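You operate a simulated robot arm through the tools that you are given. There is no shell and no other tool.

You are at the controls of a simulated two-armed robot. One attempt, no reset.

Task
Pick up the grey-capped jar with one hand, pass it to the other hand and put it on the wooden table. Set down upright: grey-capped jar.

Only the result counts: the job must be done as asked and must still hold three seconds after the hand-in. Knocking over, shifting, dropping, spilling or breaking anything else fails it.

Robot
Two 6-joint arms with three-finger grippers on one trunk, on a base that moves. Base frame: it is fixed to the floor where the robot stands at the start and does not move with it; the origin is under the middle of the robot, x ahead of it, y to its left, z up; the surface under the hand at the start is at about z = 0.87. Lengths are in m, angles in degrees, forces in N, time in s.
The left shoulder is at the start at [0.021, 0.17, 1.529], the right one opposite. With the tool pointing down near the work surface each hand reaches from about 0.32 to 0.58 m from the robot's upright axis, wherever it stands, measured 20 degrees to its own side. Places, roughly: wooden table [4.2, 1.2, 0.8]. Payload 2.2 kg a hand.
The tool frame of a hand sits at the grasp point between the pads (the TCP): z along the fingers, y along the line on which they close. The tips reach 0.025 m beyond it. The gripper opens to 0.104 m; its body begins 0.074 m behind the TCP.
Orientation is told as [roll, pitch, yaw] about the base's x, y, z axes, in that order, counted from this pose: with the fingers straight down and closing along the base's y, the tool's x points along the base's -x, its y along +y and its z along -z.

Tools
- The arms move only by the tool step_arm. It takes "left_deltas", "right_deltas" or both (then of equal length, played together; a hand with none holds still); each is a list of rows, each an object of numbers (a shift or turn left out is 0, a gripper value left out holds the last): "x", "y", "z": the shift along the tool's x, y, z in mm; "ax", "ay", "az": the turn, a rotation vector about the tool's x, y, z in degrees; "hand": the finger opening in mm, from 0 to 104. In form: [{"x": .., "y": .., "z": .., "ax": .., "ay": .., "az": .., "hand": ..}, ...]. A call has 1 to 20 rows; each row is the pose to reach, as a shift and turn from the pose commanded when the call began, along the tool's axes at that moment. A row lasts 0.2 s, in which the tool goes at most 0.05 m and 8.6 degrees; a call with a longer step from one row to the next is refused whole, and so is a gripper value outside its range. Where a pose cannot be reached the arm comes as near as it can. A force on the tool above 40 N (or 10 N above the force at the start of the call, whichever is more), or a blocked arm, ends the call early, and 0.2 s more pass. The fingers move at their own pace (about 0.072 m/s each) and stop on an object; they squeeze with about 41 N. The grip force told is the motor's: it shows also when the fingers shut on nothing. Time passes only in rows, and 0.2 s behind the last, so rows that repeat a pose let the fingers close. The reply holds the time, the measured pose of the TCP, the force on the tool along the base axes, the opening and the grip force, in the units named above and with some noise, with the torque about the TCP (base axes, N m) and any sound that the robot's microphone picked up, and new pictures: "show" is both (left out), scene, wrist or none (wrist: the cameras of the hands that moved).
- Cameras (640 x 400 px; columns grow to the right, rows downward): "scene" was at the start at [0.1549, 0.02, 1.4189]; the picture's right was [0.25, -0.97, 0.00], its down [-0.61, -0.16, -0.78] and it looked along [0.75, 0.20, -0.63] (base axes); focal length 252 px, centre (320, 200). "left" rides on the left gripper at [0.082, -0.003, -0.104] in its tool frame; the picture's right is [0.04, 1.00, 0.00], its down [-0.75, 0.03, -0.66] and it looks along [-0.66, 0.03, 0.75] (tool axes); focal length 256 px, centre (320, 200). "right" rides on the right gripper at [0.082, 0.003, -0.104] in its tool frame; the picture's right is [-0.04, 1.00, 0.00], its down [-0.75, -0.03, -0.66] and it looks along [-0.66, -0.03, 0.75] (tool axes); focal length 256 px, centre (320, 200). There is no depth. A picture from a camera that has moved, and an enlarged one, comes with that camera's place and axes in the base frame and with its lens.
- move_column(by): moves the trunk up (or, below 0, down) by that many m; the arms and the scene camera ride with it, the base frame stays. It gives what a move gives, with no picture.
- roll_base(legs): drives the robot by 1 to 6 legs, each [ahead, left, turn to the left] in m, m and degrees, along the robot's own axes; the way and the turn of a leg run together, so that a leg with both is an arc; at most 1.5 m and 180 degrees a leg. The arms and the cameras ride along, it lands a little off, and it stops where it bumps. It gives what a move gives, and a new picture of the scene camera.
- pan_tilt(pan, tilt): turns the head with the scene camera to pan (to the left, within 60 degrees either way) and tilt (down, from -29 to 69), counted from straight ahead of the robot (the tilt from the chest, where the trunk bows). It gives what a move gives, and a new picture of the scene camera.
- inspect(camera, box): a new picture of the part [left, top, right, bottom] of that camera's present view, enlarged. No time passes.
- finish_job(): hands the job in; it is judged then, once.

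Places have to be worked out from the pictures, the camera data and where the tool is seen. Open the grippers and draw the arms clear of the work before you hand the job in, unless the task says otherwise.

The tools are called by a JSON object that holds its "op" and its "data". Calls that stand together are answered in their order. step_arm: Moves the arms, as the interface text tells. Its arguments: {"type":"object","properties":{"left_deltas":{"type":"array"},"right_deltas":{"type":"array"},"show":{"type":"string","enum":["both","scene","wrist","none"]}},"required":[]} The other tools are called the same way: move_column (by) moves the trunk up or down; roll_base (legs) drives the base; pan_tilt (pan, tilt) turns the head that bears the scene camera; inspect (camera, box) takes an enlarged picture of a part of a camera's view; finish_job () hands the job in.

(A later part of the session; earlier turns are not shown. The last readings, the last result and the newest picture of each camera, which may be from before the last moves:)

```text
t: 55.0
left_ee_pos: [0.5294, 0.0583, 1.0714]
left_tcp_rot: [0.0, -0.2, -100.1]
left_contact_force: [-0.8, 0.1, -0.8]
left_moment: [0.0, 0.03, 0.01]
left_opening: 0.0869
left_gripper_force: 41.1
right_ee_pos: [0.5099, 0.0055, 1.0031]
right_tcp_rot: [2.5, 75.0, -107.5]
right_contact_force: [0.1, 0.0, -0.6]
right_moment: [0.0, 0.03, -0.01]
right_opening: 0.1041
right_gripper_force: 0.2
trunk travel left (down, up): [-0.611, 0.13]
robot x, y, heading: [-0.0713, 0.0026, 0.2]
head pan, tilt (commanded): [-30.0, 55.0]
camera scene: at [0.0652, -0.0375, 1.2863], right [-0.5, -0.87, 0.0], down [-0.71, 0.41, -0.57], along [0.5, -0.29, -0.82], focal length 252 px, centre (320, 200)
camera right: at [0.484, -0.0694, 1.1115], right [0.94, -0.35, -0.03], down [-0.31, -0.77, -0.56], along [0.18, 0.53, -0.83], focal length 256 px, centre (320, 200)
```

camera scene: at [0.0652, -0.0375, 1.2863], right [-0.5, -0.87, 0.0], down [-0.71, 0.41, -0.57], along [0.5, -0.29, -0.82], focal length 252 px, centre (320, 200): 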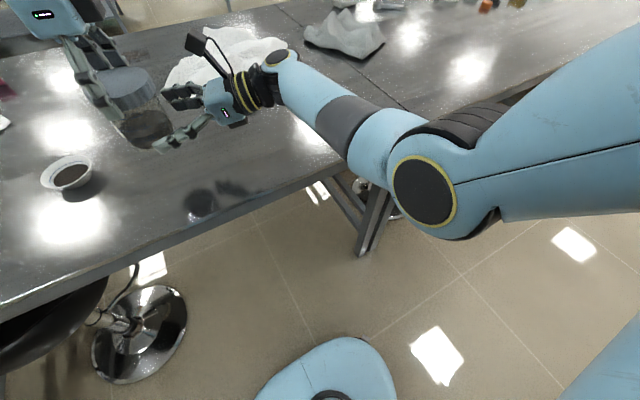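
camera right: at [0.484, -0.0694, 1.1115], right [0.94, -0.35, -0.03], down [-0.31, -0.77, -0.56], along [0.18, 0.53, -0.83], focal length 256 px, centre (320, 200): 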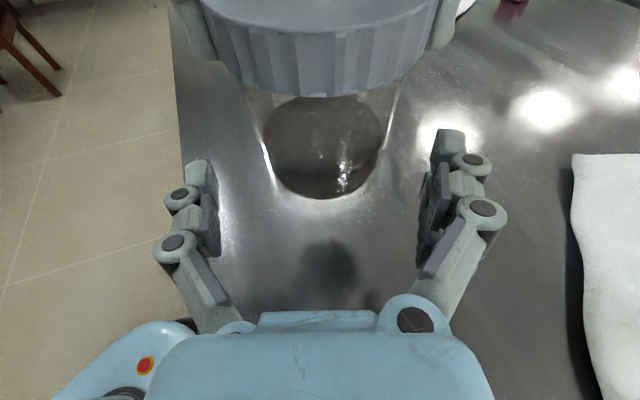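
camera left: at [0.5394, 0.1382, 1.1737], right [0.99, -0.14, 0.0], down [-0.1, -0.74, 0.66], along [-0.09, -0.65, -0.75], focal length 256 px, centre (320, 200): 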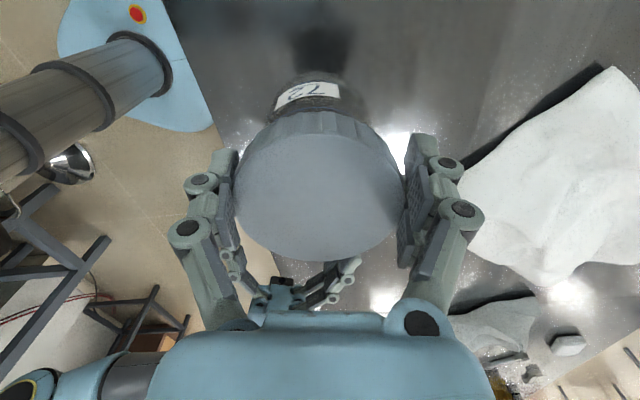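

On track with clear gaps: right fingertips top out near 1.034, left fingertips at 1.046. I'll advance the last 58 mm so the right hand straddles the jar body.

{"op": "step_arm", "data": {"right_deltas": [{"x": 2.6, "z": 9.7}, {"x": 5.2, "z": 19.3}, {"x": 7.8, "z": 29}, {"x": 10.3, "z": 38.6, "y": 0.1}, {"x": 12.9, "z": 48.3, "y": 0.2}, {"x": 15, "z": 56, "y": 0.2}, {"x": 15, "z": 56, "y": 0.2}, {"x": 15, "z": 56, "y": 0.2}], "show": "both"}}

{"op": "inspect", "data": {"camera": "right", "box": [140, 60, 500, 300]}}

{"op": "inspect", "data": {"camera": "left", "box": [140, 60, 500, 300]}}

{"op": "inspect", "data": {"camera": "scene", "box": [60, 10, 300, 190]}}

```text
t: 56.8
left_ee_pos: [0.5293, 0.058, 1.0701]
left_tcp_rot: [0.0, -0.2, -100.2]
left_contact_force: [-0.2, -0.6, -2.2]
left_moment: [0.07, -0.02, 0.0]
left_opening: 0.0869
left_gripper_force: 41.2
right_ee_pos: [0.5285, 0.061, 1.0044]
right_tcp_rot: [2.5, 75.0, -107.4]
right_contact_force: [0.2, -0.7, 0.5]
right_moment: [0.02, 0.03, 0.0]
right_opening: 0.1037
right_gripper_force: 0.0
trunk travel left (down, up): [-0.611, 0.13]
robot x, y, heading: [-0.0712, 0.0001, 0.2]
head pan, tilt (commanded): [-30.0, 55.0]
camera scene: at [0.0651, -0.0376, 1.2863], right [-0.5, -0.87, 0.0], down [-0.71, 0.41, -0.57], along [0.5, -0.29, -0.82], focal length 252 px, centre (320, 200)
camera right: at [0.503, -0.0142, 1.1115], right [0.94, -0.35, -0.03], down [-0.31, -0.77, -0.56], along [0.18, 0.53, -0.83], focal length 256 px, centre (320, 200)
```

scene: 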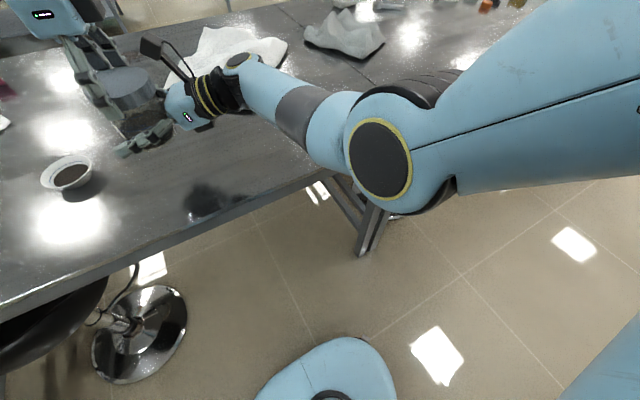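
right: 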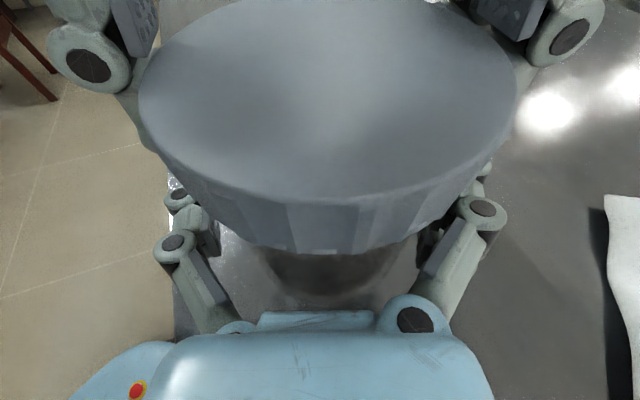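

```text
1.67 times, centred on (320, 180) of right
camera zoom: at [0.503, -0.0142, 1.1115], right [0.94, -0.35, -0.03], down [-0.31, -0.77, -0.56], along [0.18, 0.53, -0.83], focal length 427 px, centre (320, 233)
```

zoom: 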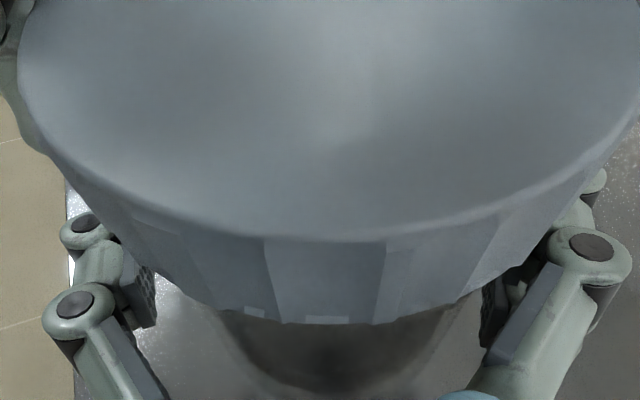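

```text
1.67 times, centred on (320, 180) of left
camera zoom: at [0.5394, 0.1386, 1.1736], right [0.99, -0.14, 0.0], down [-0.1, -0.74, 0.66], along [-0.09, -0.65, -0.75], focal length 427 px, centre (320, 233)
```

zoom: 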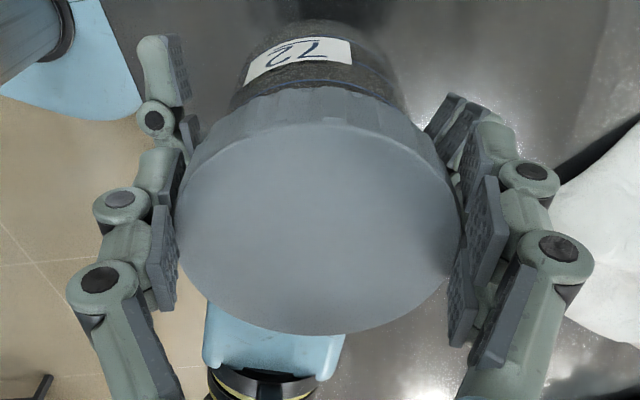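

```text
2.22 times, centred on (180, 100) of scene
camera zoom: at [0.0651, -0.0376, 1.2863], right [-0.5, -0.87, 0.0], down [-0.71, 0.41, -0.57], along [0.5, -0.29, -0.82], focal length 561 px, centre (631, 422)
```

zoom: 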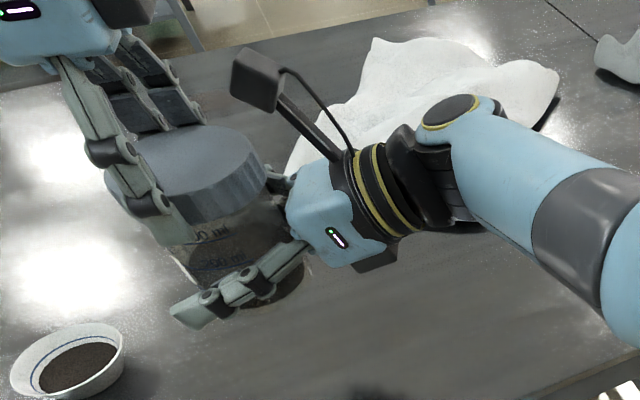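

The right fingers straddle the jar body just under the cap and left fingertips, centred within a millimetre or two. I'll close the right hand on the body while the left keeps holding.

{"op": "step_arm", "data": {"right_deltas": [{"hand": 92}, {"hand": 86}, {"hand": 82}, {"hand": 60}, {"hand": 60}, {"hand": 60}, {"hand": 60}], "show": "both"}}

{"op": "inspect", "data": {"camera": "scene", "box": [60, 10, 300, 190]}}

```text
t: 58.4
left_ee_pos: [0.528, 0.0585, 1.0687]
left_tcp_rot: [-0.3, -0.2, -100.3]
left_contact_force: [-25.5, 11.4, 4.9]
left_moment: [0.02, 0.79, -0.31]
left_opening: 0.0869
left_gripper_force: 41.2
right_ee_pos: [0.5292, 0.0596, 1.0051]
right_tcp_rot: [2.8, 74.9, -107.4]
right_contact_force: [24.8, -12.5, -5.2]
right_moment: [0.74, 0.87, 0.35]
right_opening: 0.0859
right_gripper_force: 40.7
trunk travel left (down, up): [-0.611, 0.13]
robot x, y, heading: [-0.0707, -0.004, -0.1]
head pan, tilt (commanded): [-30.0, 55.0]
camera scene: at [0.0651, -0.0376, 1.2863], right [-0.5, -0.87, 0.0], down [-0.71, 0.41, -0.57], along [0.5, -0.29, -0.82], focal length 252 px, centre (320, 200)
camera right: at [0.5036, -0.0149, 1.1118], right [0.93, -0.35, -0.03], down [-0.31, -0.77, -0.56], along [0.18, 0.53, -0.83], focal length 256 px, centre (320, 200)
```

scene: 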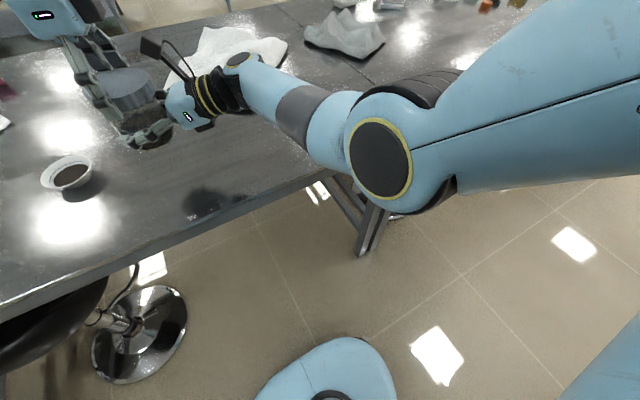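
right: 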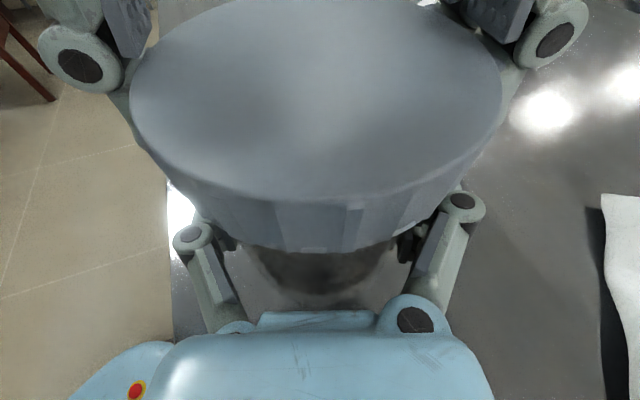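

```text
2.22 times, centred on (180, 100) of scene
camera zoom: at [0.0651, -0.0376, 1.2863], right [-0.5, -0.87, 0.0], down [-0.71, 0.41, -0.57], along [0.5, -0.29, -0.82], focal length 561 px, centre (631, 422)
```

zoom: 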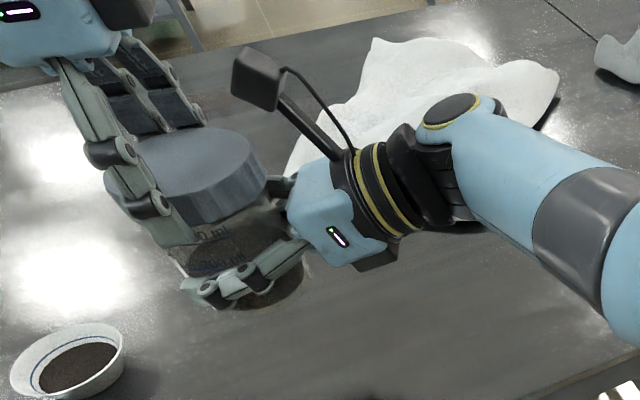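

The right hand is gripping a little off-centre: there's a 27 N sideways force, so one finger side is pressing more. I'll shift the right hand along its closing axis in small steps to relieve it.

{"op": "step_arm", "data": {"right_deltas": [{"y": 0.7, "hand": 60}, {"y": 1.5, "hand": 60}, {"y": 1.5, "hand": 60}], "show": "none"}}

```text
t: 59.2
left_ee_pos: [0.5308, 0.0575, 1.0694]
left_tcp_rot: [0.0, -0.2, -100.2]
left_contact_force: [-14.8, 11.9, 1.7]
left_moment: [0.1, 0.67, -0.2]
left_opening: 0.0868
left_gripper_force: 40.8
right_ee_pos: [0.5313, 0.0597, 1.0053]
right_tcp_rot: [2.7, 75.0, -107.4]
right_contact_force: [14.6, -12.5, -1.7]
right_moment: [0.69, 0.26, 0.22]
right_opening: 0.0859
right_gripper_force: 41.2
trunk travel left (down, up): [-0.611, 0.13]
robot x, y, heading: [-0.0697, 0.0011, 0.2]
head pan, tilt (commanded): [-30.0, 55.0]
```

Force fell to about 18 N along the closing axis, so both sides are gripping and it is just arm offset. I'll continue in small steps.

{"op": "step_arm", "data": {"right_deltas": [{"y": 0.8, "z": -0.4, "hand": 60}, {"y": 1.6, "z": -0.8, "hand": 60}, {"y": 2.2, "z": -0.8, "hand": 60}, {"y": 2.2, "z": -0.8, "hand": 60}], "show": "none"}}

```text
t: 60.2
left_ee_pos: [0.5298, 0.0588, 1.0704]
left_tcp_rot: [0.2, -0.3, -100.3]
left_contact_force: [12.3, 5.4, -5.8]
left_moment: [0.18, 0.19, 0.07]
left_opening: 0.0862
left_gripper_force: 40.8
right_ee_pos: [0.5314, 0.0591, 1.0037]
right_tcp_rot: [2.3, 75.0, -107.6]
right_contact_force: [-12.8, -4.8, 4.9]
right_moment: [0.22, -0.97, -0.05]
right_opening: 0.0862
right_gripper_force: 41.3
trunk travel left (down, up): [-0.611, 0.13]
robot x, y, heading: [-0.073, 0.0002, 0.2]
head pan, tilt (commanded): [-30.0, 55.0]
```

That slightly overshot (about -10 N), so I'll back off by less than a millimetre.

{"op": "step_arm", "data": {"right_deltas": [{"y": -0.4, "z": -0.4, "hand": 60}, {"y": -0.8, "z": -0.8, "hand": 60}, {"y": -0.8, "z": -0.8, "hand": 60}], "show": "wrist"}}

```text
t: 61.0
left_ee_pos: [0.5294, 0.0571, 1.0702]
left_tcp_rot: [0.0, -0.4, -100.3]
left_contact_force: [11.0, -6.3, -3.4]
left_moment: [0.01, -0.08, 0.15]
left_opening: 0.086
left_gripper_force: 40.6
right_ee_pos: [0.5307, 0.0581, 1.0051]
right_tcp_rot: [2.4, 75.0, -107.6]
right_contact_force: [-12.4, 6.6, 1.2]
right_moment: [-0.36, -0.72, -0.13]
right_opening: 0.0858
right_gripper_force: 40.7
trunk travel left (down, up): [-0.611, 0.13]
robot x, y, heading: [-0.0703, 0.0023, 0.0]
head pan, tilt (commanded): [-30.0, 55.0]
camera right: at [0.5056, -0.0162, 1.1112], right [0.94, -0.35, -0.03], down [-0.3, -0.77, -0.56], along [0.17, 0.53, -0.83], focal length 256 px, centre (320, 200)
```

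right: 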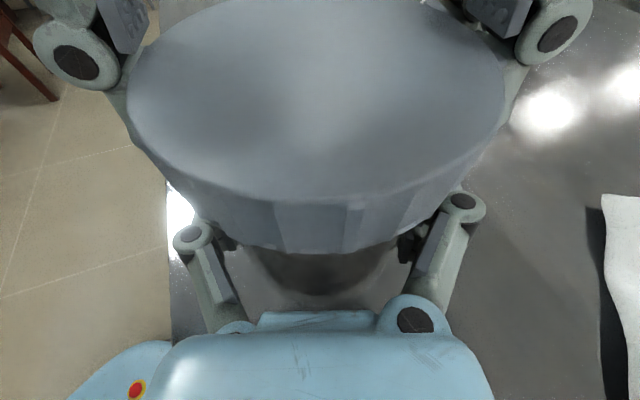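

{"op": "step_arm", "data": {"right_deltas": [{"y": -0.6, "hand": 60}, {"y": -1.2, "hand": 60}, {"y": -1.2, "hand": 60}], "show": "none"}}

```text
t: 61.8
left_ee_pos: [0.5275, 0.0573, 1.0704]
left_tcp_rot: [0.0, -0.4, -100.2]
left_contact_force: [-3.9, -7.9, 3.5]
left_moment: [-0.12, -0.05, 0.02]
left_opening: 0.086
left_gripper_force: 40.9
right_ee_pos: [0.5295, 0.0584, 1.0046]
right_tcp_rot: [2.4, 75.0, -107.6]
right_contact_force: [3.1, 8.1, -3.8]
right_moment: [-0.38, 0.23, 0.03]
right_opening: 0.0859
right_gripper_force: 40.8
trunk travel left (down, up): [-0.611, 0.13]
robot x, y, heading: [-0.0651, 0.0025, -0.2]
head pan, tilt (commanded): [-30.0, 55.0]
```

Internal force is now down to about 9 N, with the right hand holding firmly (0.086 m, 41 N). I'll open the left hand and check that the right alone holds the jar.

{"op": "step_arm", "data": {"left_deltas": [{"hand": 92}, {"hand": 98}, {"hand": 104}, {"hand": 104}, {"hand": 104}], "right_deltas": [{"hand": 60}, {"hand": 60}, {"hand": 60}, {"hand": 60}, {"hand": 60}], "show": "both"}}

```text
t: 63.0
left_ee_pos: [0.5291, 0.0584, 1.0706]
left_tcp_rot: [0.0, -0.2, -100.2]
left_contact_force: [-0.6, 1.7, -0.1]
left_moment: [-0.01, -0.02, 0.01]
left_opening: 0.104
left_gripper_force: 0.0
right_ee_pos: [0.5299, 0.0582, 1.0047]
right_tcp_rot: [2.4, 75.1, -107.5]
right_contact_force: [-0.5, -0.4, -0.2]
right_moment: [0.01, -0.02, 0.01]
right_opening: 0.0859
right_gripper_force: 41.0
trunk travel left (down, up): [-0.611, 0.13]
robot x, y, heading: [-0.0674, 0.0037, 0.2]
head pan, tilt (commanded): [-30.0, 55.0]
camera scene: at [0.0651, -0.0376, 1.2863], right [-0.5, -0.87, 0.0], down [-0.71, 0.41, -0.57], along [0.5, -0.29, -0.82], focal length 252 px, centre (320, 200)
camera right: at [0.5044, -0.0159, 1.1117], right [0.94, -0.35, -0.03], down [-0.31, -0.77, -0.56], along [0.17, 0.53, -0.83], focal length 256 px, centre (320, 200)
camera left: at [0.5393, 0.1386, 1.1737], right [0.99, -0.14, 0.0], down [-0.1, -0.74, 0.66], along [-0.09, -0.65, -0.75], focal length 256 px, centre (320, 200)
```

scene: 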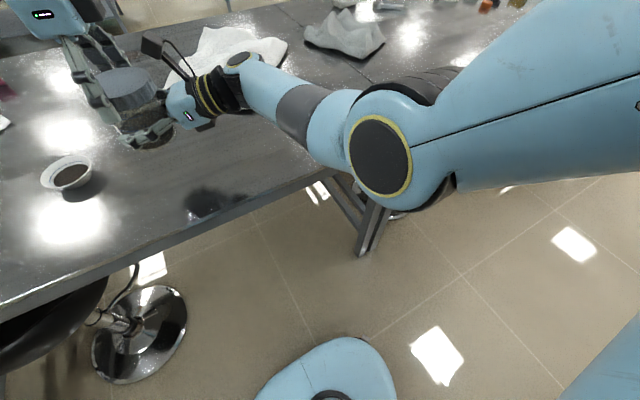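
right: 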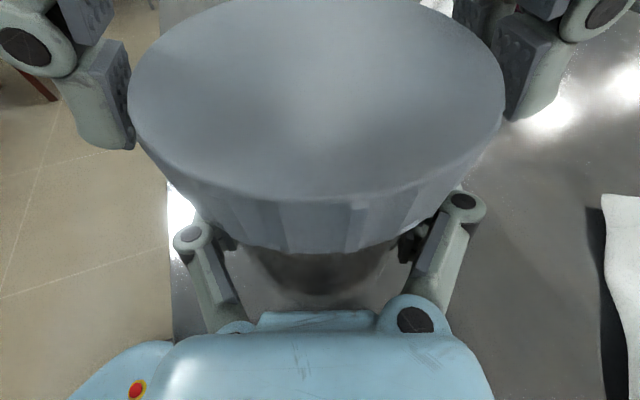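
left: 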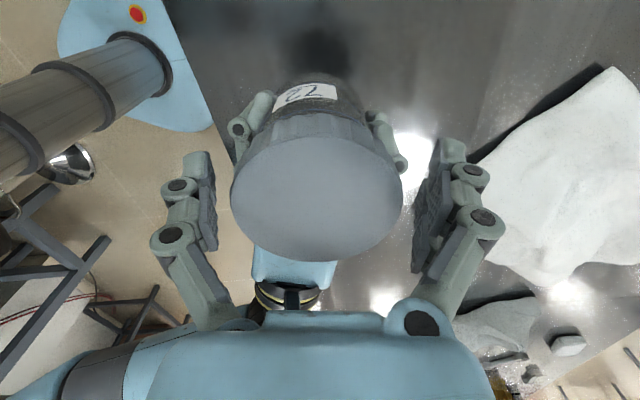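

The right hand holds the jar alone. I'll raise the left hand straight up off the cap, then move it out to the left.

{"op": "step_arm", "data": {"left_deltas": [{"z": -8}, {"z": -17}, {"z": -26}, {"z": -35}, {"z": -44}, {"z": -52}, {"z": -55, "x": 15}, {"z": -55, "x": 35}, {"z": -55, "x": 55}, {"z": -55, "x": 75}, {"z": -55, "x": 95}, {"z": -55, "x": 115}], "right_deltas": [{"hand": 60}, {"hand": 60}, {"hand": 60}, {"hand": 60}, {"hand": 60}, {"hand": 60}, {"hand": 60}, {"hand": 60}, {"hand": 60}, {"hand": 60}, {"hand": 60}, {"hand": 60}], "show": "both"}}

```text
t: 65.6
left_ee_pos: [0.5506, 0.1731, 1.1237]
left_tcp_rot: [-0.1, -0.3, -100.3]
left_contact_force: [0.0, 0.2, 0.7]
left_moment: [0.03, -0.01, -0.02]
left_opening: 0.1044
left_gripper_force: 0.1
right_ee_pos: [0.5302, 0.0599, 1.0048]
right_tcp_rot: [2.6, 74.9, -107.5]
right_contact_force: [0.5, 0.2, -0.7]
right_moment: [0.02, 0.01, -0.03]
right_opening: 0.086
right_gripper_force: 40.8
trunk travel left (down, up): [-0.611, 0.13]
robot x, y, heading: [-0.0685, -0.0024, 0.1]
head pan, tilt (commanded): [-30.0, 55.0]
camera scene: at [0.0652, -0.0369, 1.2863], right [-0.5, -0.87, 0.0], down [-0.71, 0.41, -0.57], along [0.5, -0.29, -0.82], focal length 252 px, centre (320, 200)
camera right: at [0.5046, -0.0153, 1.1116], right [0.94, -0.35, -0.03], down [-0.31, -0.77, -0.56], along [0.17, 0.53, -0.83], focal length 256 px, centre (320, 200)
camera left: at [0.5607, 0.2537, 1.2278], right [0.99, -0.14, 0.0], down [-0.1, -0.74, 0.66], along [-0.09, -0.65, -0.75], focal length 256 px, centre (320, 200)
```

scene: 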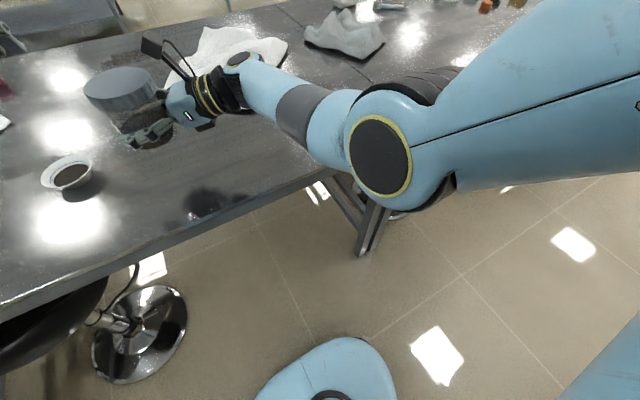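
right: 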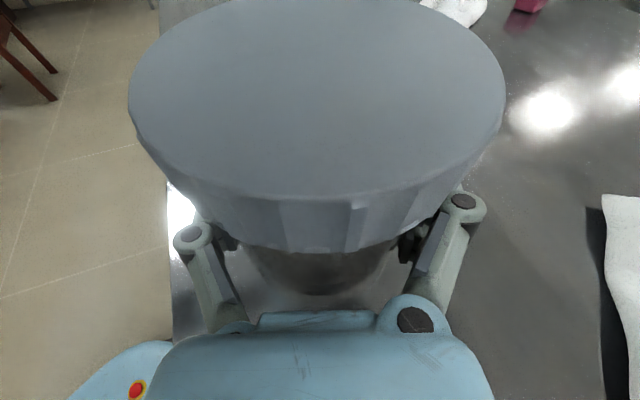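
left: 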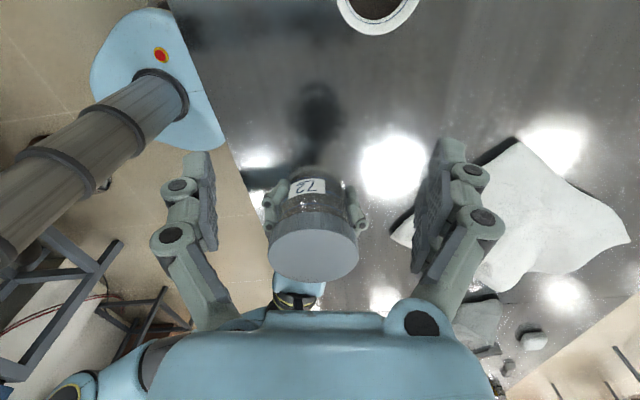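

The handover is done and the right hand holds the jar upright. Before driving, I'll look around with the head, first to the left where the route to the wooden table should run.

{"op": "pan_tilt", "data": {"pan": 55, "tilt": 25}}

{"op": "pan_tilt", "data": {"pan": 20, "tilt": 20}}

{"op": "pan_tilt", "data": {"pan": -60, "tilt": 25}}

```text
t: 67.2
left_ee_pos: [0.5497, 0.1718, 1.1247]
left_tcp_rot: [-0.1, -0.3, -100.3]
left_contact_force: [0.0, 0.4, -0.6]
left_moment: [0.01, 0.02, -0.02]
left_opening: 0.104
left_gripper_force: 0.2
right_ee_pos: [0.5286, 0.0588, 1.0045]
right_tcp_rot: [2.5, 75.0, -107.5]
right_contact_force: [-0.1, 0.1, -0.2]
right_moment: [0.02, 0.0, -0.06]
right_opening: 0.0863
right_gripper_force: 41.3
trunk travel left (down, up): [-0.611, 0.13]
robot x, y, heading: [-0.071, 0.0011, -0.0]
head pan, tilt (commanded): [55.0, 25.0]
camera scene: at [0.0554, 0.0739, 1.3303], right [0.82, -0.57, 0.0], down [-0.24, -0.35, -0.91], along [0.52, 0.74, -0.42], focal length 252 px, centre (320, 200)
```

scene: 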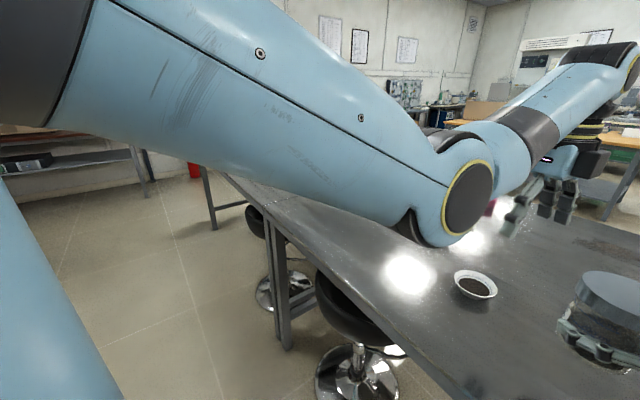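

```text
t: 68.2
left_ee_pos: [0.5514, 0.1734, 1.1248]
left_tcp_rot: [0.0, -0.1, -100.2]
left_contact_force: [0.2, -0.6, 0.3]
left_moment: [-0.02, 0.0, 0.0]
left_opening: 0.104
left_gripper_force: 0.0
right_ee_pos: [0.5298, 0.0587, 1.005]
right_tcp_rot: [2.6, 75.0, -107.5]
right_contact_force: [0.8, 0.5, 0.0]
right_moment: [0.03, -0.02, 0.01]
right_opening: 0.0862
right_gripper_force: 40.8
trunk travel left (down, up): [-0.611, 0.13]
robot x, y, heading: [-0.0723, -0.0003, 0.1]
head pan, tilt (commanded): [20.0, 20.0]
camera scene: at [0.0901, 0.0305, 1.3384], right [0.34, -0.94, 0.0], down [-0.32, -0.12, -0.94], along [0.88, 0.32, -0.34], focal length 252 px, centre (320, 200)
```

scene: 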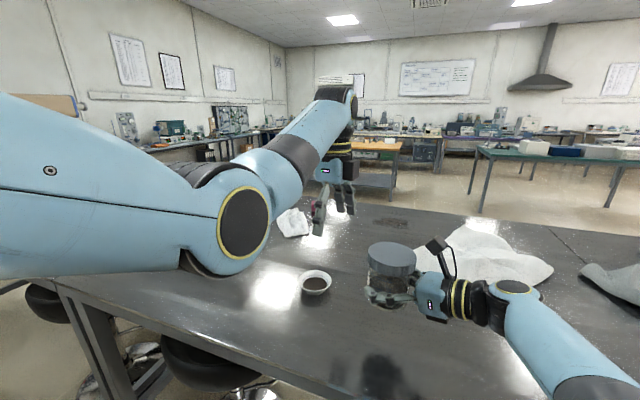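

```text
t: 69.7
left_ee_pos: [0.5489, 0.1727, 1.1249]
left_tcp_rot: [0.0, -0.2, -100.2]
left_contact_force: [-0.4, -0.2, -0.4]
left_moment: [0.01, 0.01, 0.03]
left_opening: 0.104
left_gripper_force: 0.2
right_ee_pos: [0.5304, 0.0573, 1.0038]
right_tcp_rot: [2.5, 75.1, -107.5]
right_contact_force: [-0.3, 0.3, -0.5]
right_moment: [0.01, 0.03, 0.03]
right_opening: 0.0863
right_gripper_force: 41.4
trunk travel left (down, up): [-0.611, 0.13]
robot x, y, heading: [-0.0718, 0.0018, 0.2]
head pan, tilt (commanded): [-60.0, 25.0]
camera scene: at [0.0489, -0.0813, 1.3304], right [-0.86, -0.5, 0.0], down [-0.21, 0.37, -0.91], along [0.45, -0.78, -0.42], focal length 252 px, centre (320, 200)
```

scene: 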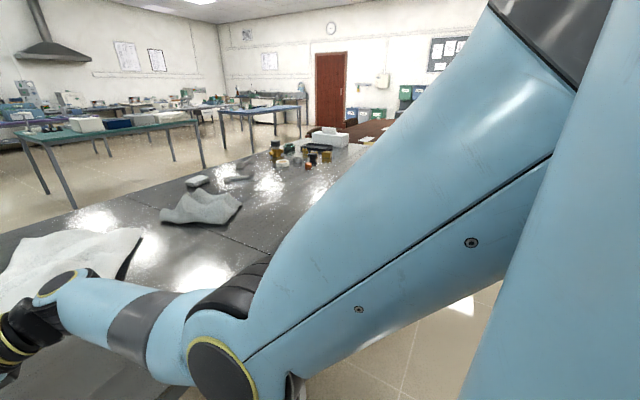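

The right side is closed in by other furniture, so the left side is the way. Wrist views show open floor behind the robot, so I'll back straight off from the table by 0.5 m.

{"op": "roll_base", "data": {"legs": [[-0.25, 0, 0], [-0.25, 0, 0]]}}

```text
t: 73.0
left_ee_pos: [0.0504, 0.1717, 1.1249]
left_tcp_rot: [0.0, -0.1, -100.2]
left_contact_force: [0.4, -0.3, 0.5]
left_moment: [0.0, 0.0, -0.02]
left_opening: 0.104
left_gripper_force: 0.0
right_ee_pos: [0.031, 0.0579, 1.0058]
right_tcp_rot: [2.7, 75.0, -107.3]
right_contact_force: [-0.4, -0.3, -2.0]
right_moment: [-0.01, 0.05, 0.0]
right_opening: 0.0858
right_gripper_force: 40.8
trunk travel left (down, up): [-0.611, 0.13]
robot x, y, heading: [-0.5686, -0.0014, 0.4]
head pan, tilt (commanded): [-60.0, 25.0]
camera scene: at [-0.4504, -0.0833, 1.3305], right [-0.86, -0.5, 0.0], down [-0.21, 0.37, -0.91], along [0.46, -0.78, -0.42], focal length 252 px, centre (320, 200)
```

scene: 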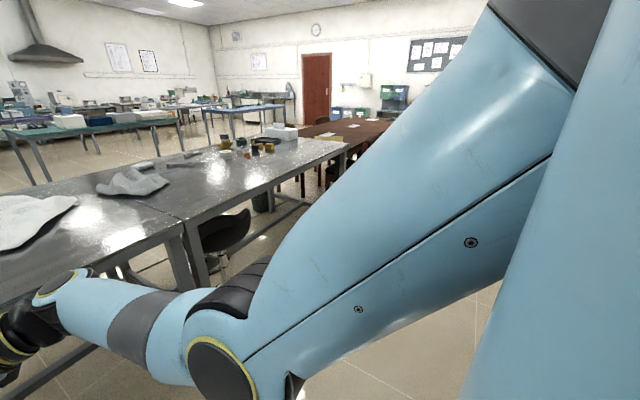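

Clear of the table now. I'll turn the robot 90° left on the spot, where the arms sweep only open floor, and look ahead along the route.

{"op": "roll_base", "data": {"legs": [[0, 0, 45], [0, 0, 45]]}}

{"op": "pan_tilt", "data": {"pan": 0, "tilt": 15}}

{"op": "pan_tilt", "data": {"pan": -50, "tilt": 15}}

```text
t: 77.4
left_ee_pos: [-0.7299, 0.622, 1.1247]
left_tcp_rot: [-0.1, -0.1, -11.2]
left_contact_force: [0.2, -0.3, 0.3]
left_moment: [0.03, -0.02, -0.03]
left_opening: 0.1039
left_gripper_force: 0.1
right_ee_pos: [-0.6176, 0.5981, 1.0042]
right_tcp_rot: [2.5, 74.9, -18.5]
right_contact_force: [0.2, 0.8, -1.5]
right_moment: [0.0, 0.02, 0.0]
right_opening: 0.086
right_gripper_force: 40.5
trunk travel left (down, up): [-0.611, 0.13]
robot x, y, heading: [-0.5706, -0.0009, 89.0]
head pan, tilt (commanded): [-60.0, 25.0]
camera scene: at [-0.4856, 0.1119, 1.3304], right [0.49, -0.87, 0.0], down [-0.37, -0.21, -0.91], along [0.79, 0.44, -0.42], focal length 252 px, centre (320, 200)
```

scene: 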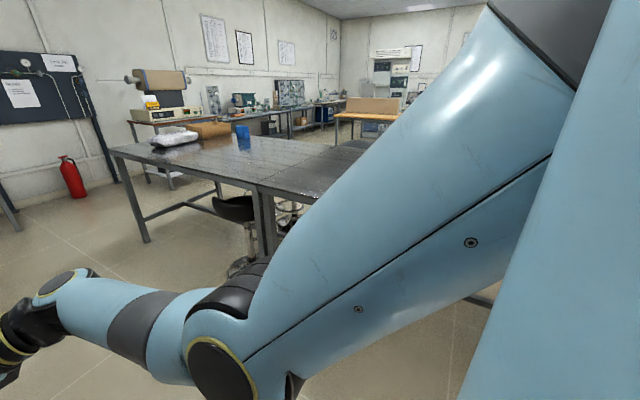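

```text
t: 78.7
left_ee_pos: [-0.7292, 0.6206, 1.1252]
left_tcp_rot: [0.0, -0.2, -11.1]
left_contact_force: [-0.5, 0.3, -0.2]
left_moment: [-0.02, 0.02, 0.01]
left_opening: 0.1041
left_gripper_force: 0.1
right_ee_pos: [-0.6163, 0.5976, 1.0044]
right_tcp_rot: [2.5, 75.0, -18.5]
right_contact_force: [-0.2, -0.5, -0.8]
right_moment: [-0.03, 0.03, -0.02]
right_opening: 0.0857
right_gripper_force: 41.0
trunk travel left (down, up): [-0.611, 0.13]
robot x, y, heading: [-0.5629, -0.0038, 89.1]
head pan, tilt (commanded): [0.0, 15.0]
camera scene: at [-0.5643, 0.1606, 1.3466], right [1.0, -0.02, 0.0], down [0.0, -0.26, -0.97], along [0.02, 0.97, -0.26], focal length 252 px, centre (320, 200)
```

scene: 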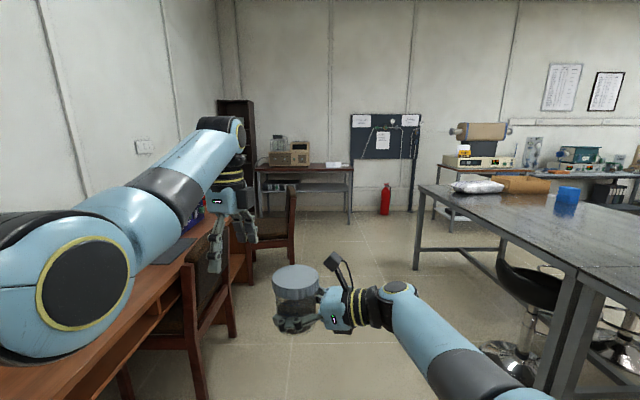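

```text
t: 79.9
left_ee_pos: [-0.7299, 0.6206, 1.124]
left_tcp_rot: [0.0, -0.2, -11.2]
left_contact_force: [0.8, -0.1, 0.1]
left_moment: [0.03, 0.02, -0.03]
left_opening: 0.1039
left_gripper_force: 0.1
right_ee_pos: [-0.6166, 0.5991, 1.0041]
right_tcp_rot: [2.6, 75.0, -18.5]
right_contact_force: [-0.3, 0.2, -1.9]
right_moment: [0.0, 0.0, -0.02]
right_opening: 0.0858
right_gripper_force: 41.4
trunk travel left (down, up): [-0.611, 0.13]
robot x, y, heading: [-0.5675, -0.0046, 89.3]
head pan, tilt (commanded): [-50.0, 15.0]
camera scene: at [-0.4935, 0.1261, 1.3466], right [0.63, -0.78, 0.0], down [-0.2, -0.16, -0.97], along [0.75, 0.61, -0.26], focal length 252 px, centre (320, 200)
```

scene: 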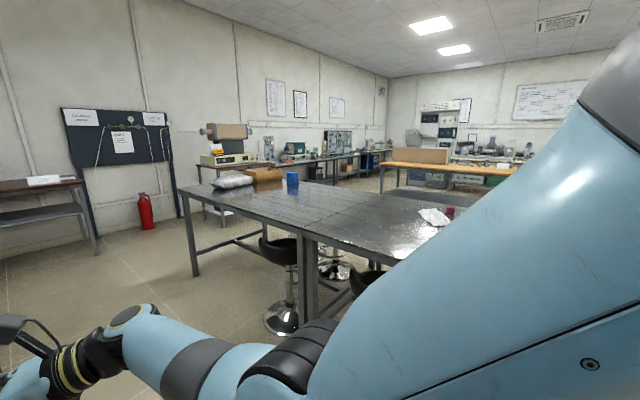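

The view shows a brown desk and chairs on the left (x ≤ -0.8) and the dark table's end at about y 2.45, so there is a corridor about 1.2 m wide centred near x = -0.2. I'll drive into it, keeping to the middle.

{"op": "roll_base", "data": {"legs": [[0.6, -0.2, 0], [0.6, -0.17, 0]]}}

{"op": "pan_tilt", "data": {"pan": -10, "tilt": 20}}

{"op": "pan_tilt", "data": {"pan": -55, "tilt": 15}}

```text
t: 86.5
left_ee_pos: [-0.3407, 1.8029, 1.1239]
left_tcp_rot: [0.0, -0.2, -11.3]
left_contact_force: [0.7, -0.1, -0.5]
left_moment: [-0.05, 0.0, 0.04]
left_opening: 0.1039
left_gripper_force: 0.0
right_ee_pos: [-0.2264, 1.78, 1.0058]
right_tcp_rot: [2.4, 74.9, -18.6]
right_contact_force: [-0.7, 0.2, -1.5]
right_moment: [0.02, 0.02, -0.02]
right_opening: 0.0858
right_gripper_force: 40.7
trunk travel left (down, up): [-0.611, 0.13]
robot x, y, heading: [-0.177, 1.1798, 89.0]
head pan, tilt (commanded): [-50.0, 15.0]
camera scene: at [-0.103, 1.3077, 1.3465], right [0.63, -0.78, 0.0], down [-0.2, -0.16, -0.97], along [0.75, 0.61, -0.26], focal length 252 px, centre (320, 200)
```

scene: 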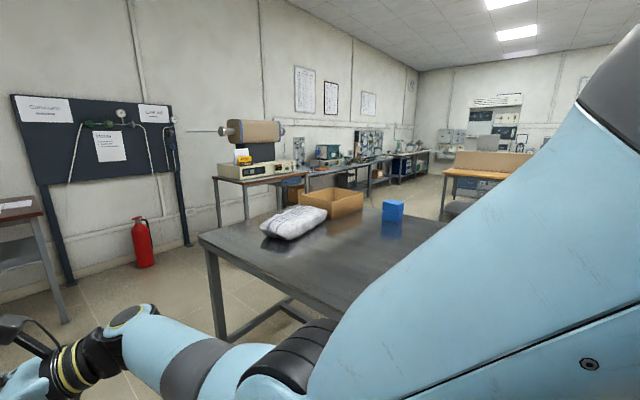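

```text
t: 87.6
left_ee_pos: [-0.3404, 1.8019, 1.1249]
left_tcp_rot: [0.0, -0.2, -11.2]
left_contact_force: [-0.3, 0.0, 0.2]
left_moment: [0.03, -0.01, 0.01]
left_opening: 0.1041
left_gripper_force: 0.0
right_ee_pos: [-0.2268, 1.7801, 1.0045]
right_tcp_rot: [2.5, 75.0, -18.5]
right_contact_force: [-0.3, 0.2, -2.4]
right_moment: [0.02, 0.03, 0.02]
right_opening: 0.0862
right_gripper_force: 40.6
trunk travel left (down, up): [-0.611, 0.13]
robot x, y, heading: [-0.1803, 1.1795, 89.0]
head pan, tilt (commanded): [-10.0, 20.0]
camera scene: at [-0.158, 1.3398, 1.3384], right [0.98, -0.19, 0.0], down [-0.06, -0.34, -0.94], along [0.18, 0.92, -0.34], focal length 252 px, centre (320, 200)
```

scene: 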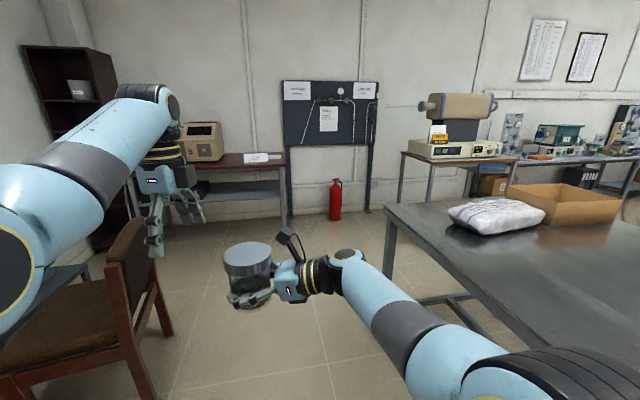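

```text
t: 88.7
left_ee_pos: [-0.3401, 1.8023, 1.1239]
left_tcp_rot: [0.0, -0.2, -11.2]
left_contact_force: [0.5, 0.8, -0.2]
left_moment: [0.03, 0.0, 0.03]
left_opening: 0.1039
left_gripper_force: 0.0
right_ee_pos: [-0.2265, 1.7792, 1.0038]
right_tcp_rot: [2.5, 75.1, -18.4]
right_contact_force: [0.5, -0.3, -1.8]
right_moment: [0.0, 0.03, 0.01]
right_opening: 0.0861
right_gripper_force: 41.3
trunk travel left (down, up): [-0.611, 0.13]
robot x, y, heading: [-0.1773, 1.1791, 89.2]
head pan, tilt (commanded): [-55.0, 15.0]
camera scene: at [-0.0984, 1.3008, 1.3466], right [0.56, -0.83, 0.0], down [-0.21, -0.15, -0.97], along [0.8, 0.54, -0.26], focal length 252 px, centre (320, 200)
```

scene: 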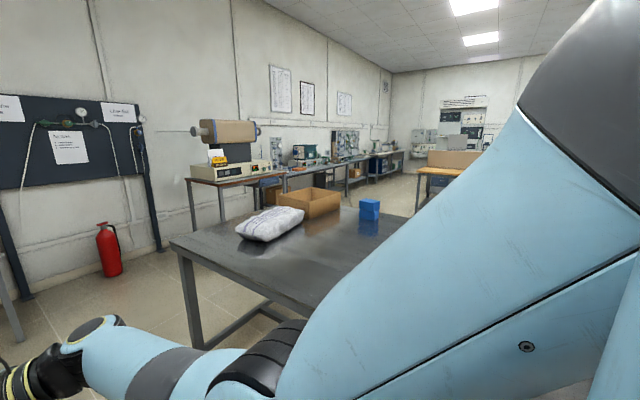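

The corridor is clear: chair at x ≤ -0.81, table corner at (0.41, 2.44), and about 1.3 m of free passage between the table's end and the wall bench. I'll drive ahead to y ≈ 3.05.

{"op": "roll_base", "data": {"legs": [[0.95, 0, 0], [0.9, 0, 0]]}}

{"op": "roll_base", "data": {"legs": [[0, 0, -44.5], [0, 0, -44.5]]}}

{"op": "pan_tilt", "data": {"pan": 0, "tilt": 20}}

```text
t: 98.0
left_ee_pos: [-0.2962, 3.6685, 1.1252]
left_tcp_rot: [-0.1, -0.2, -11.7]
left_contact_force: [-0.5, 0.2, -0.1]
left_moment: [-0.01, 0.01, -0.01]
left_opening: 0.104
left_gripper_force: 0.0
right_ee_pos: [-0.1816, 3.6441, 1.0055]
right_tcp_rot: [2.4, 74.9, -19.1]
right_contact_force: [1.7, 0.1, -1.4]
right_moment: [-0.01, 0.02, 0.01]
right_opening: 0.086
right_gripper_force: 40.8
trunk travel left (down, up): [-0.611, 0.13]
robot x, y, heading: [-0.1398, 3.0447, 88.6]
head pan, tilt (commanded): [-55.0, 15.0]
camera scene: at [-0.0584, 3.1651, 1.3466], right [0.55, -0.83, 0.0], down [-0.22, -0.14, -0.97], along [0.8, 0.53, -0.26], focal length 252 px, centre (320, 200)
```

scene: 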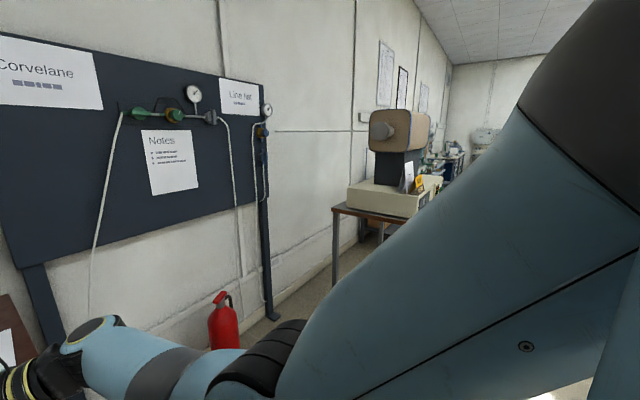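

```text
t: 102.5
left_ee_pos: [0.4816, 3.2152, 1.1245]
left_tcp_rot: [0.0, -0.2, -100.3]
left_contact_force: [-0.3, 0.2, -0.2]
left_moment: [0.02, -0.03, 0.01]
left_opening: 0.1038
left_gripper_force: 0.1
right_ee_pos: [0.4601, 3.103, 1.005]
right_tcp_rot: [2.5, 75.0, -107.6]
right_contact_force: [-0.1, 0.9, -1.2]
right_moment: [0.03, 0.0, 0.0]
right_opening: 0.0856
right_gripper_force: 41.0
trunk travel left (down, up): [-0.611, 0.13]
robot x, y, heading: [-0.1396, 3.0474, 0.1]
head pan, tilt (commanded): [-55.0, 15.0]
camera scene: at [-0.013, 2.9653, 1.3466], right [-0.82, -0.57, 0.0], down [-0.15, 0.21, -0.97], along [0.55, -0.79, -0.26], focal length 252 px, centre (320, 200)
```

scene: 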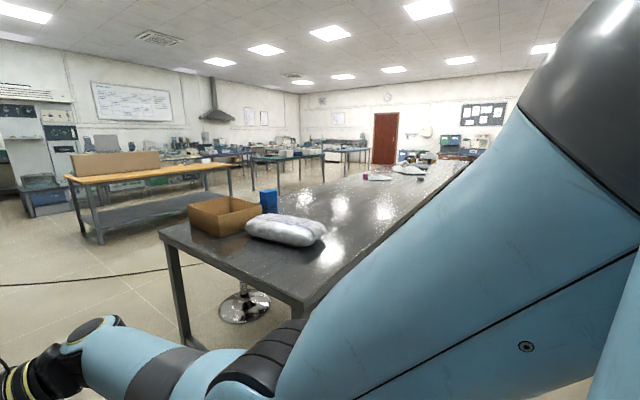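

```text
t: 103.8
left_ee_pos: [0.4821, 3.2158, 1.125]
left_tcp_rot: [0.0, -0.2, -100.3]
left_contact_force: [0.4, 0.8, 0.2]
left_moment: [0.02, -0.01, 0.01]
left_opening: 0.1041
left_gripper_force: 0.0
right_ee_pos: [0.4613, 3.1018, 1.0058]
right_tcp_rot: [2.4, 75.1, -107.5]
right_contact_force: [-0.1, 0.4, -0.9]
right_moment: [0.0, -0.04, -0.01]
right_opening: 0.0857
right_gripper_force: 41.0
trunk travel left (down, up): [-0.611, 0.13]
robot x, y, heading: [-0.1398, 3.0403, 0.1]
head pan, tilt (commanded): [0.0, 20.0]
camera scene: at [0.0264, 3.042, 1.3384], right [0.0, -1.0, 0.0], down [-0.34, 0.0, -0.94], along [0.94, 0.0, -0.34], focal length 252 px, centre (320, 200)
```

scene: 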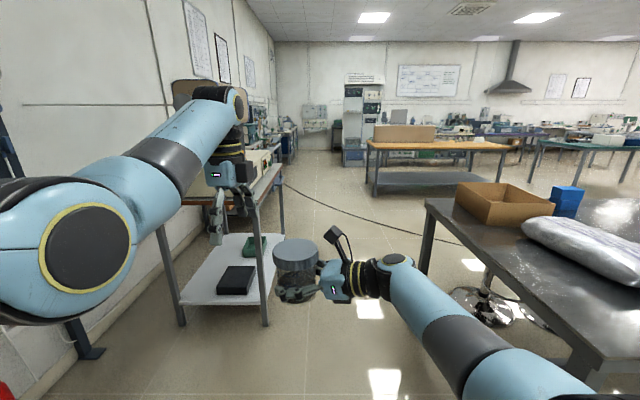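

Facing +x at (-0.14, 3.04). The bench's front legs are at y≈3.38 and the dark table ends at y≈2.47, so the gap's centre is y≈2.92. I'll drive through it to x≈1.85.

{"op": "roll_base", "data": {"legs": [[0.9, -0.11, 0], [1.1, 0, 0]]}}

{"op": "pan_tilt", "data": {"pan": -25, "tilt": 25}}

```text
t: 113.8
left_ee_pos: [2.4988, 3.1512, 1.1244]
left_tcp_rot: [-0.1, -0.2, -98.4]
left_contact_force: [-0.2, -0.3, 0.6]
left_moment: [-0.03, 0.01, 0.01]
left_opening: 0.1038
left_gripper_force: 0.0
right_ee_pos: [2.482, 3.037, 1.004]
right_tcp_rot: [2.4, 75.0, -105.8]
right_contact_force: [0.3, 0.0, -2.1]
right_moment: [0.03, -0.02, 0.03]
right_opening: 0.0855
right_gripper_force: 41.3
trunk travel left (down, up): [-0.611, 0.13]
robot x, y, heading: [1.8802, 2.958, 1.8]
head pan, tilt (commanded): [0.0, 20.0]
camera scene: at [2.0494, 2.963, 1.3384], right [0.03, -1.0, 0.0], down [-0.34, -0.01, -0.94], along [0.94, 0.03, -0.34], focal length 252 px, centre (320, 200)
```

scene: 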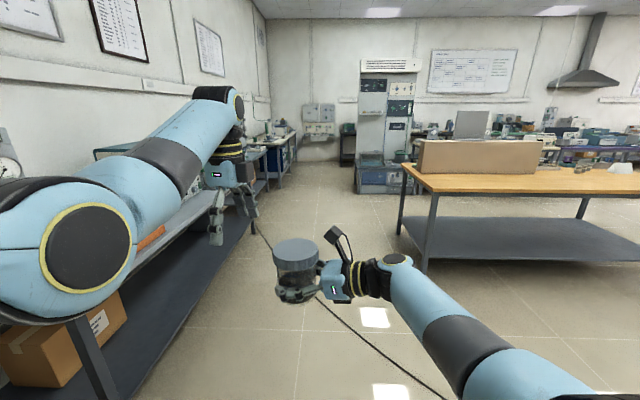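

```text
t: 114.7
left_ee_pos: [2.4978, 3.1523, 1.1244]
left_tcp_rot: [0.0, -0.2, -98.4]
left_contact_force: [0.1, 0.0, -0.1]
left_moment: [0.01, 0.0, 0.04]
left_opening: 0.1038
left_gripper_force: 0.1
right_ee_pos: [2.4808, 3.0372, 1.0042]
right_tcp_rot: [2.5, 75.0, -105.8]
right_contact_force: [-0.1, 0.4, -1.9]
right_moment: [0.06, -0.01, 0.0]
right_opening: 0.0861
right_gripper_force: 40.7
trunk travel left (down, up): [-0.611, 0.13]
robot x, y, heading: [1.8844, 2.9604, 1.7]
head pan, tilt (commanded): [-25.0, 25.0]
camera scene: at [2.0408, 2.9239, 1.3304], right [-0.39, -0.92, 0.0], down [-0.39, 0.17, -0.91], along [0.83, -0.35, -0.42], focal length 252 px, centre (320, 200)
```

scene: 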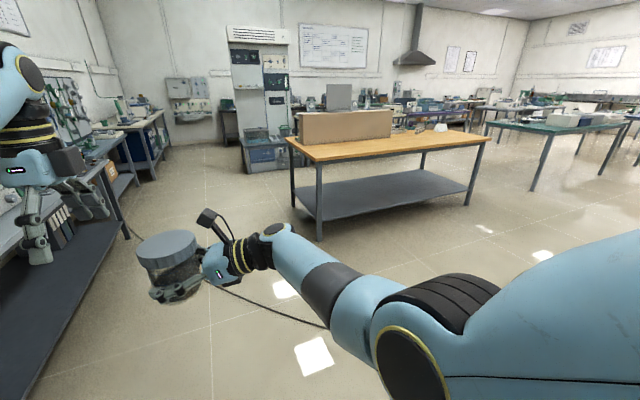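

Through the gap. The wooden table's near edge looks to be around x≈3.7–3.8. I'll slide diagonally to about (2.7, 1.6), straightening the heading, and then measure the table better.

{"op": "roll_base", "data": {"legs": [[0.4, -0.68, -0.9], [0.4, -0.68, -0.9]]}}

{"op": "pan_tilt", "data": {"pan": 0, "tilt": 35}}

```text
t: 122.8
left_ee_pos: [3.308, 1.7766, 1.1256]
left_tcp_rot: [0.0, -0.1, -101.0]
left_contact_force: [-0.6, -0.4, 0.3]
left_moment: [0.06, 0.01, 0.01]
left_opening: 0.104
left_gripper_force: 0.1
right_ee_pos: [3.2854, 1.6644, 1.0047]
right_tcp_rot: [2.4, 75.0, -108.4]
right_contact_force: [0.0, 0.0, -1.8]
right_moment: [-0.05, -0.01, 0.0]
right_opening: 0.0858
right_gripper_force: 40.8
trunk travel left (down, up): [-0.611, 0.13]
robot x, y, heading: [2.6853, 1.609, -0.5]
head pan, tilt (commanded): [-25.0, 25.0]
camera scene: at [2.8412, 1.5699, 1.3303], right [-0.43, -0.9, 0.0], down [-0.38, 0.18, -0.91], along [0.82, -0.39, -0.42], focal length 252 px, centre (320, 200)
```

scene: 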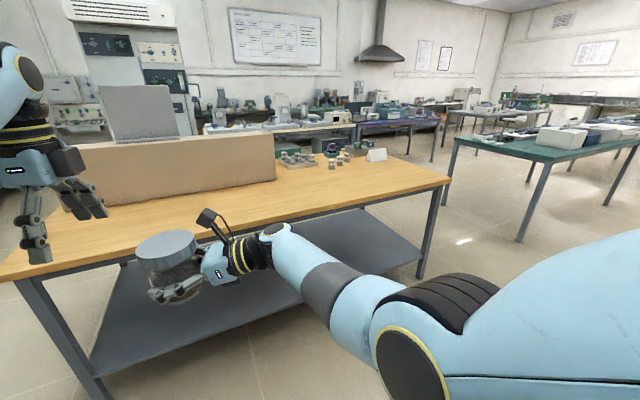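

```text
t: 123.7
left_ee_pos: [3.3081, 1.7768, 1.1248]
left_tcp_rot: [0.0, -0.2, -101.1]
left_contact_force: [0.5, -0.2, 0.2]
left_moment: [0.0, 0.0, 0.02]
left_opening: 0.1039
left_gripper_force: 0.0
right_ee_pos: [3.285, 1.6638, 1.0045]
right_tcp_rot: [2.4, 74.8, -108.4]
right_contact_force: [0.4, -0.2, -1.7]
right_moment: [-0.01, -0.04, 0.02]
right_opening: 0.0855
right_gripper_force: 41.3
trunk travel left (down, up): [-0.611, 0.13]
robot x, y, heading: [2.6854, 1.6117, -0.6]
head pan, tilt (commanded): [0.0, 35.0]
camera scene: at [2.846, 1.6091, 1.3146], right [-0.01, -1.0, 0.0], down [-0.57, 0.01, -0.82], along [0.82, -0.01, -0.57], focal length 252 px, centre (320, 200)
```

scene: 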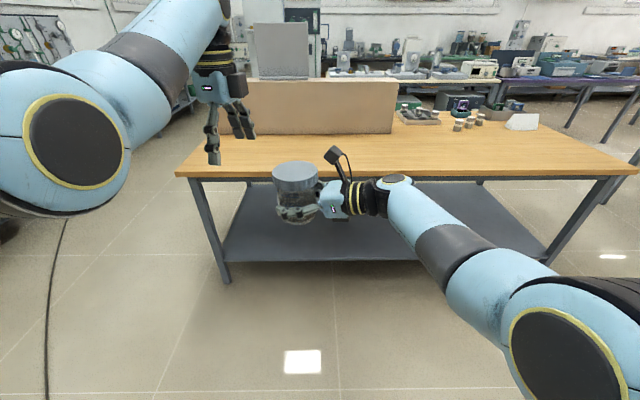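

The wooden table's near edge is at about x≈3.78 (if z≈0.80). The strip in front of the cardboard box, around y 1.65, is free. I'll zoom on the edge for a height measurement, then drive closer.

{"op": "inspect", "data": {"camera": "scene", "box": [170, 120, 330, 220]}}

{"op": "roll_base", "data": {"legs": [[0.4, 0, 0.5]]}}

{"op": "inspect", "data": {"camera": "scene", "box": [240, 180, 400, 280]}}

```text
4.00 times, centred on (250, 170) of scene
camera zoom: at [2.846, 1.6091, 1.3146], right [-0.01, -1.0, 0.0], down [-0.57, 0.01, -0.82], along [0.82, -0.01, -0.57], focal length 1009 px, centre (600, 320)
```

zoom: 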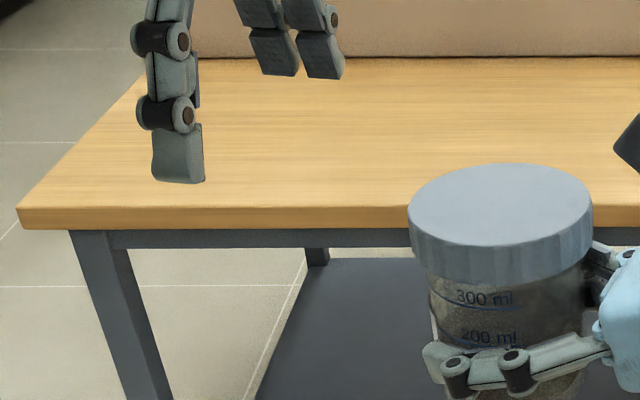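

```text
t: 126.2
left_ee_pos: [3.7086, 1.7836, 1.1249]
left_tcp_rot: [-0.1, -0.2, -100.2]
left_contact_force: [-0.2, 0.0, 0.1]
left_moment: [0.0, 0.04, -0.01]
left_opening: 0.1042
left_gripper_force: 0.1
right_ee_pos: [3.6873, 1.6696, 1.0042]
right_tcp_rot: [2.3, 75.0, -107.7]
right_contact_force: [0.1, -0.3, -1.0]
right_moment: [0.04, 0.0, 0.01]
right_opening: 0.0858
right_gripper_force: 41.1
trunk travel left (down, up): [-0.611, 0.13]
robot x, y, heading: [3.0861, 1.6115, 0.0]
head pan, tilt (commanded): [0.0, 35.0]
camera scene: at [3.2487, 1.6092, 1.3145], right [0.0, -1.0, 0.0], down [-0.57, 0.0, -0.82], along [0.82, 0.0, -0.57], focal length 252 px, centre (320, 200)
```

scene: 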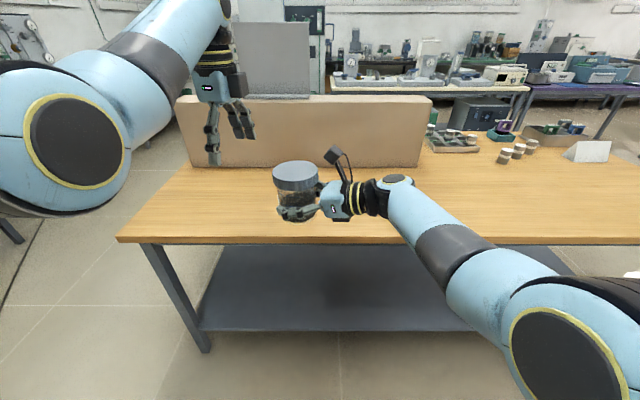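

```text
4.00 times, centred on (320, 230) of scene
camera zoom: at [3.2487, 1.6092, 1.3145], right [0.0, -1.0, 0.0], down [-0.57, 0.0, -0.82], along [0.82, 0.0, -0.57], focal length 1009 px, centre (320, 80)
```

zoom: 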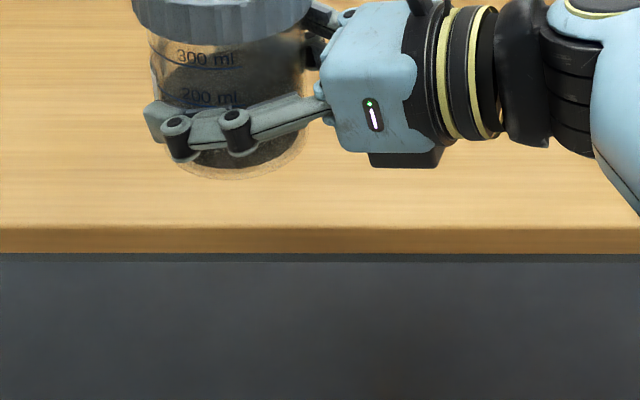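

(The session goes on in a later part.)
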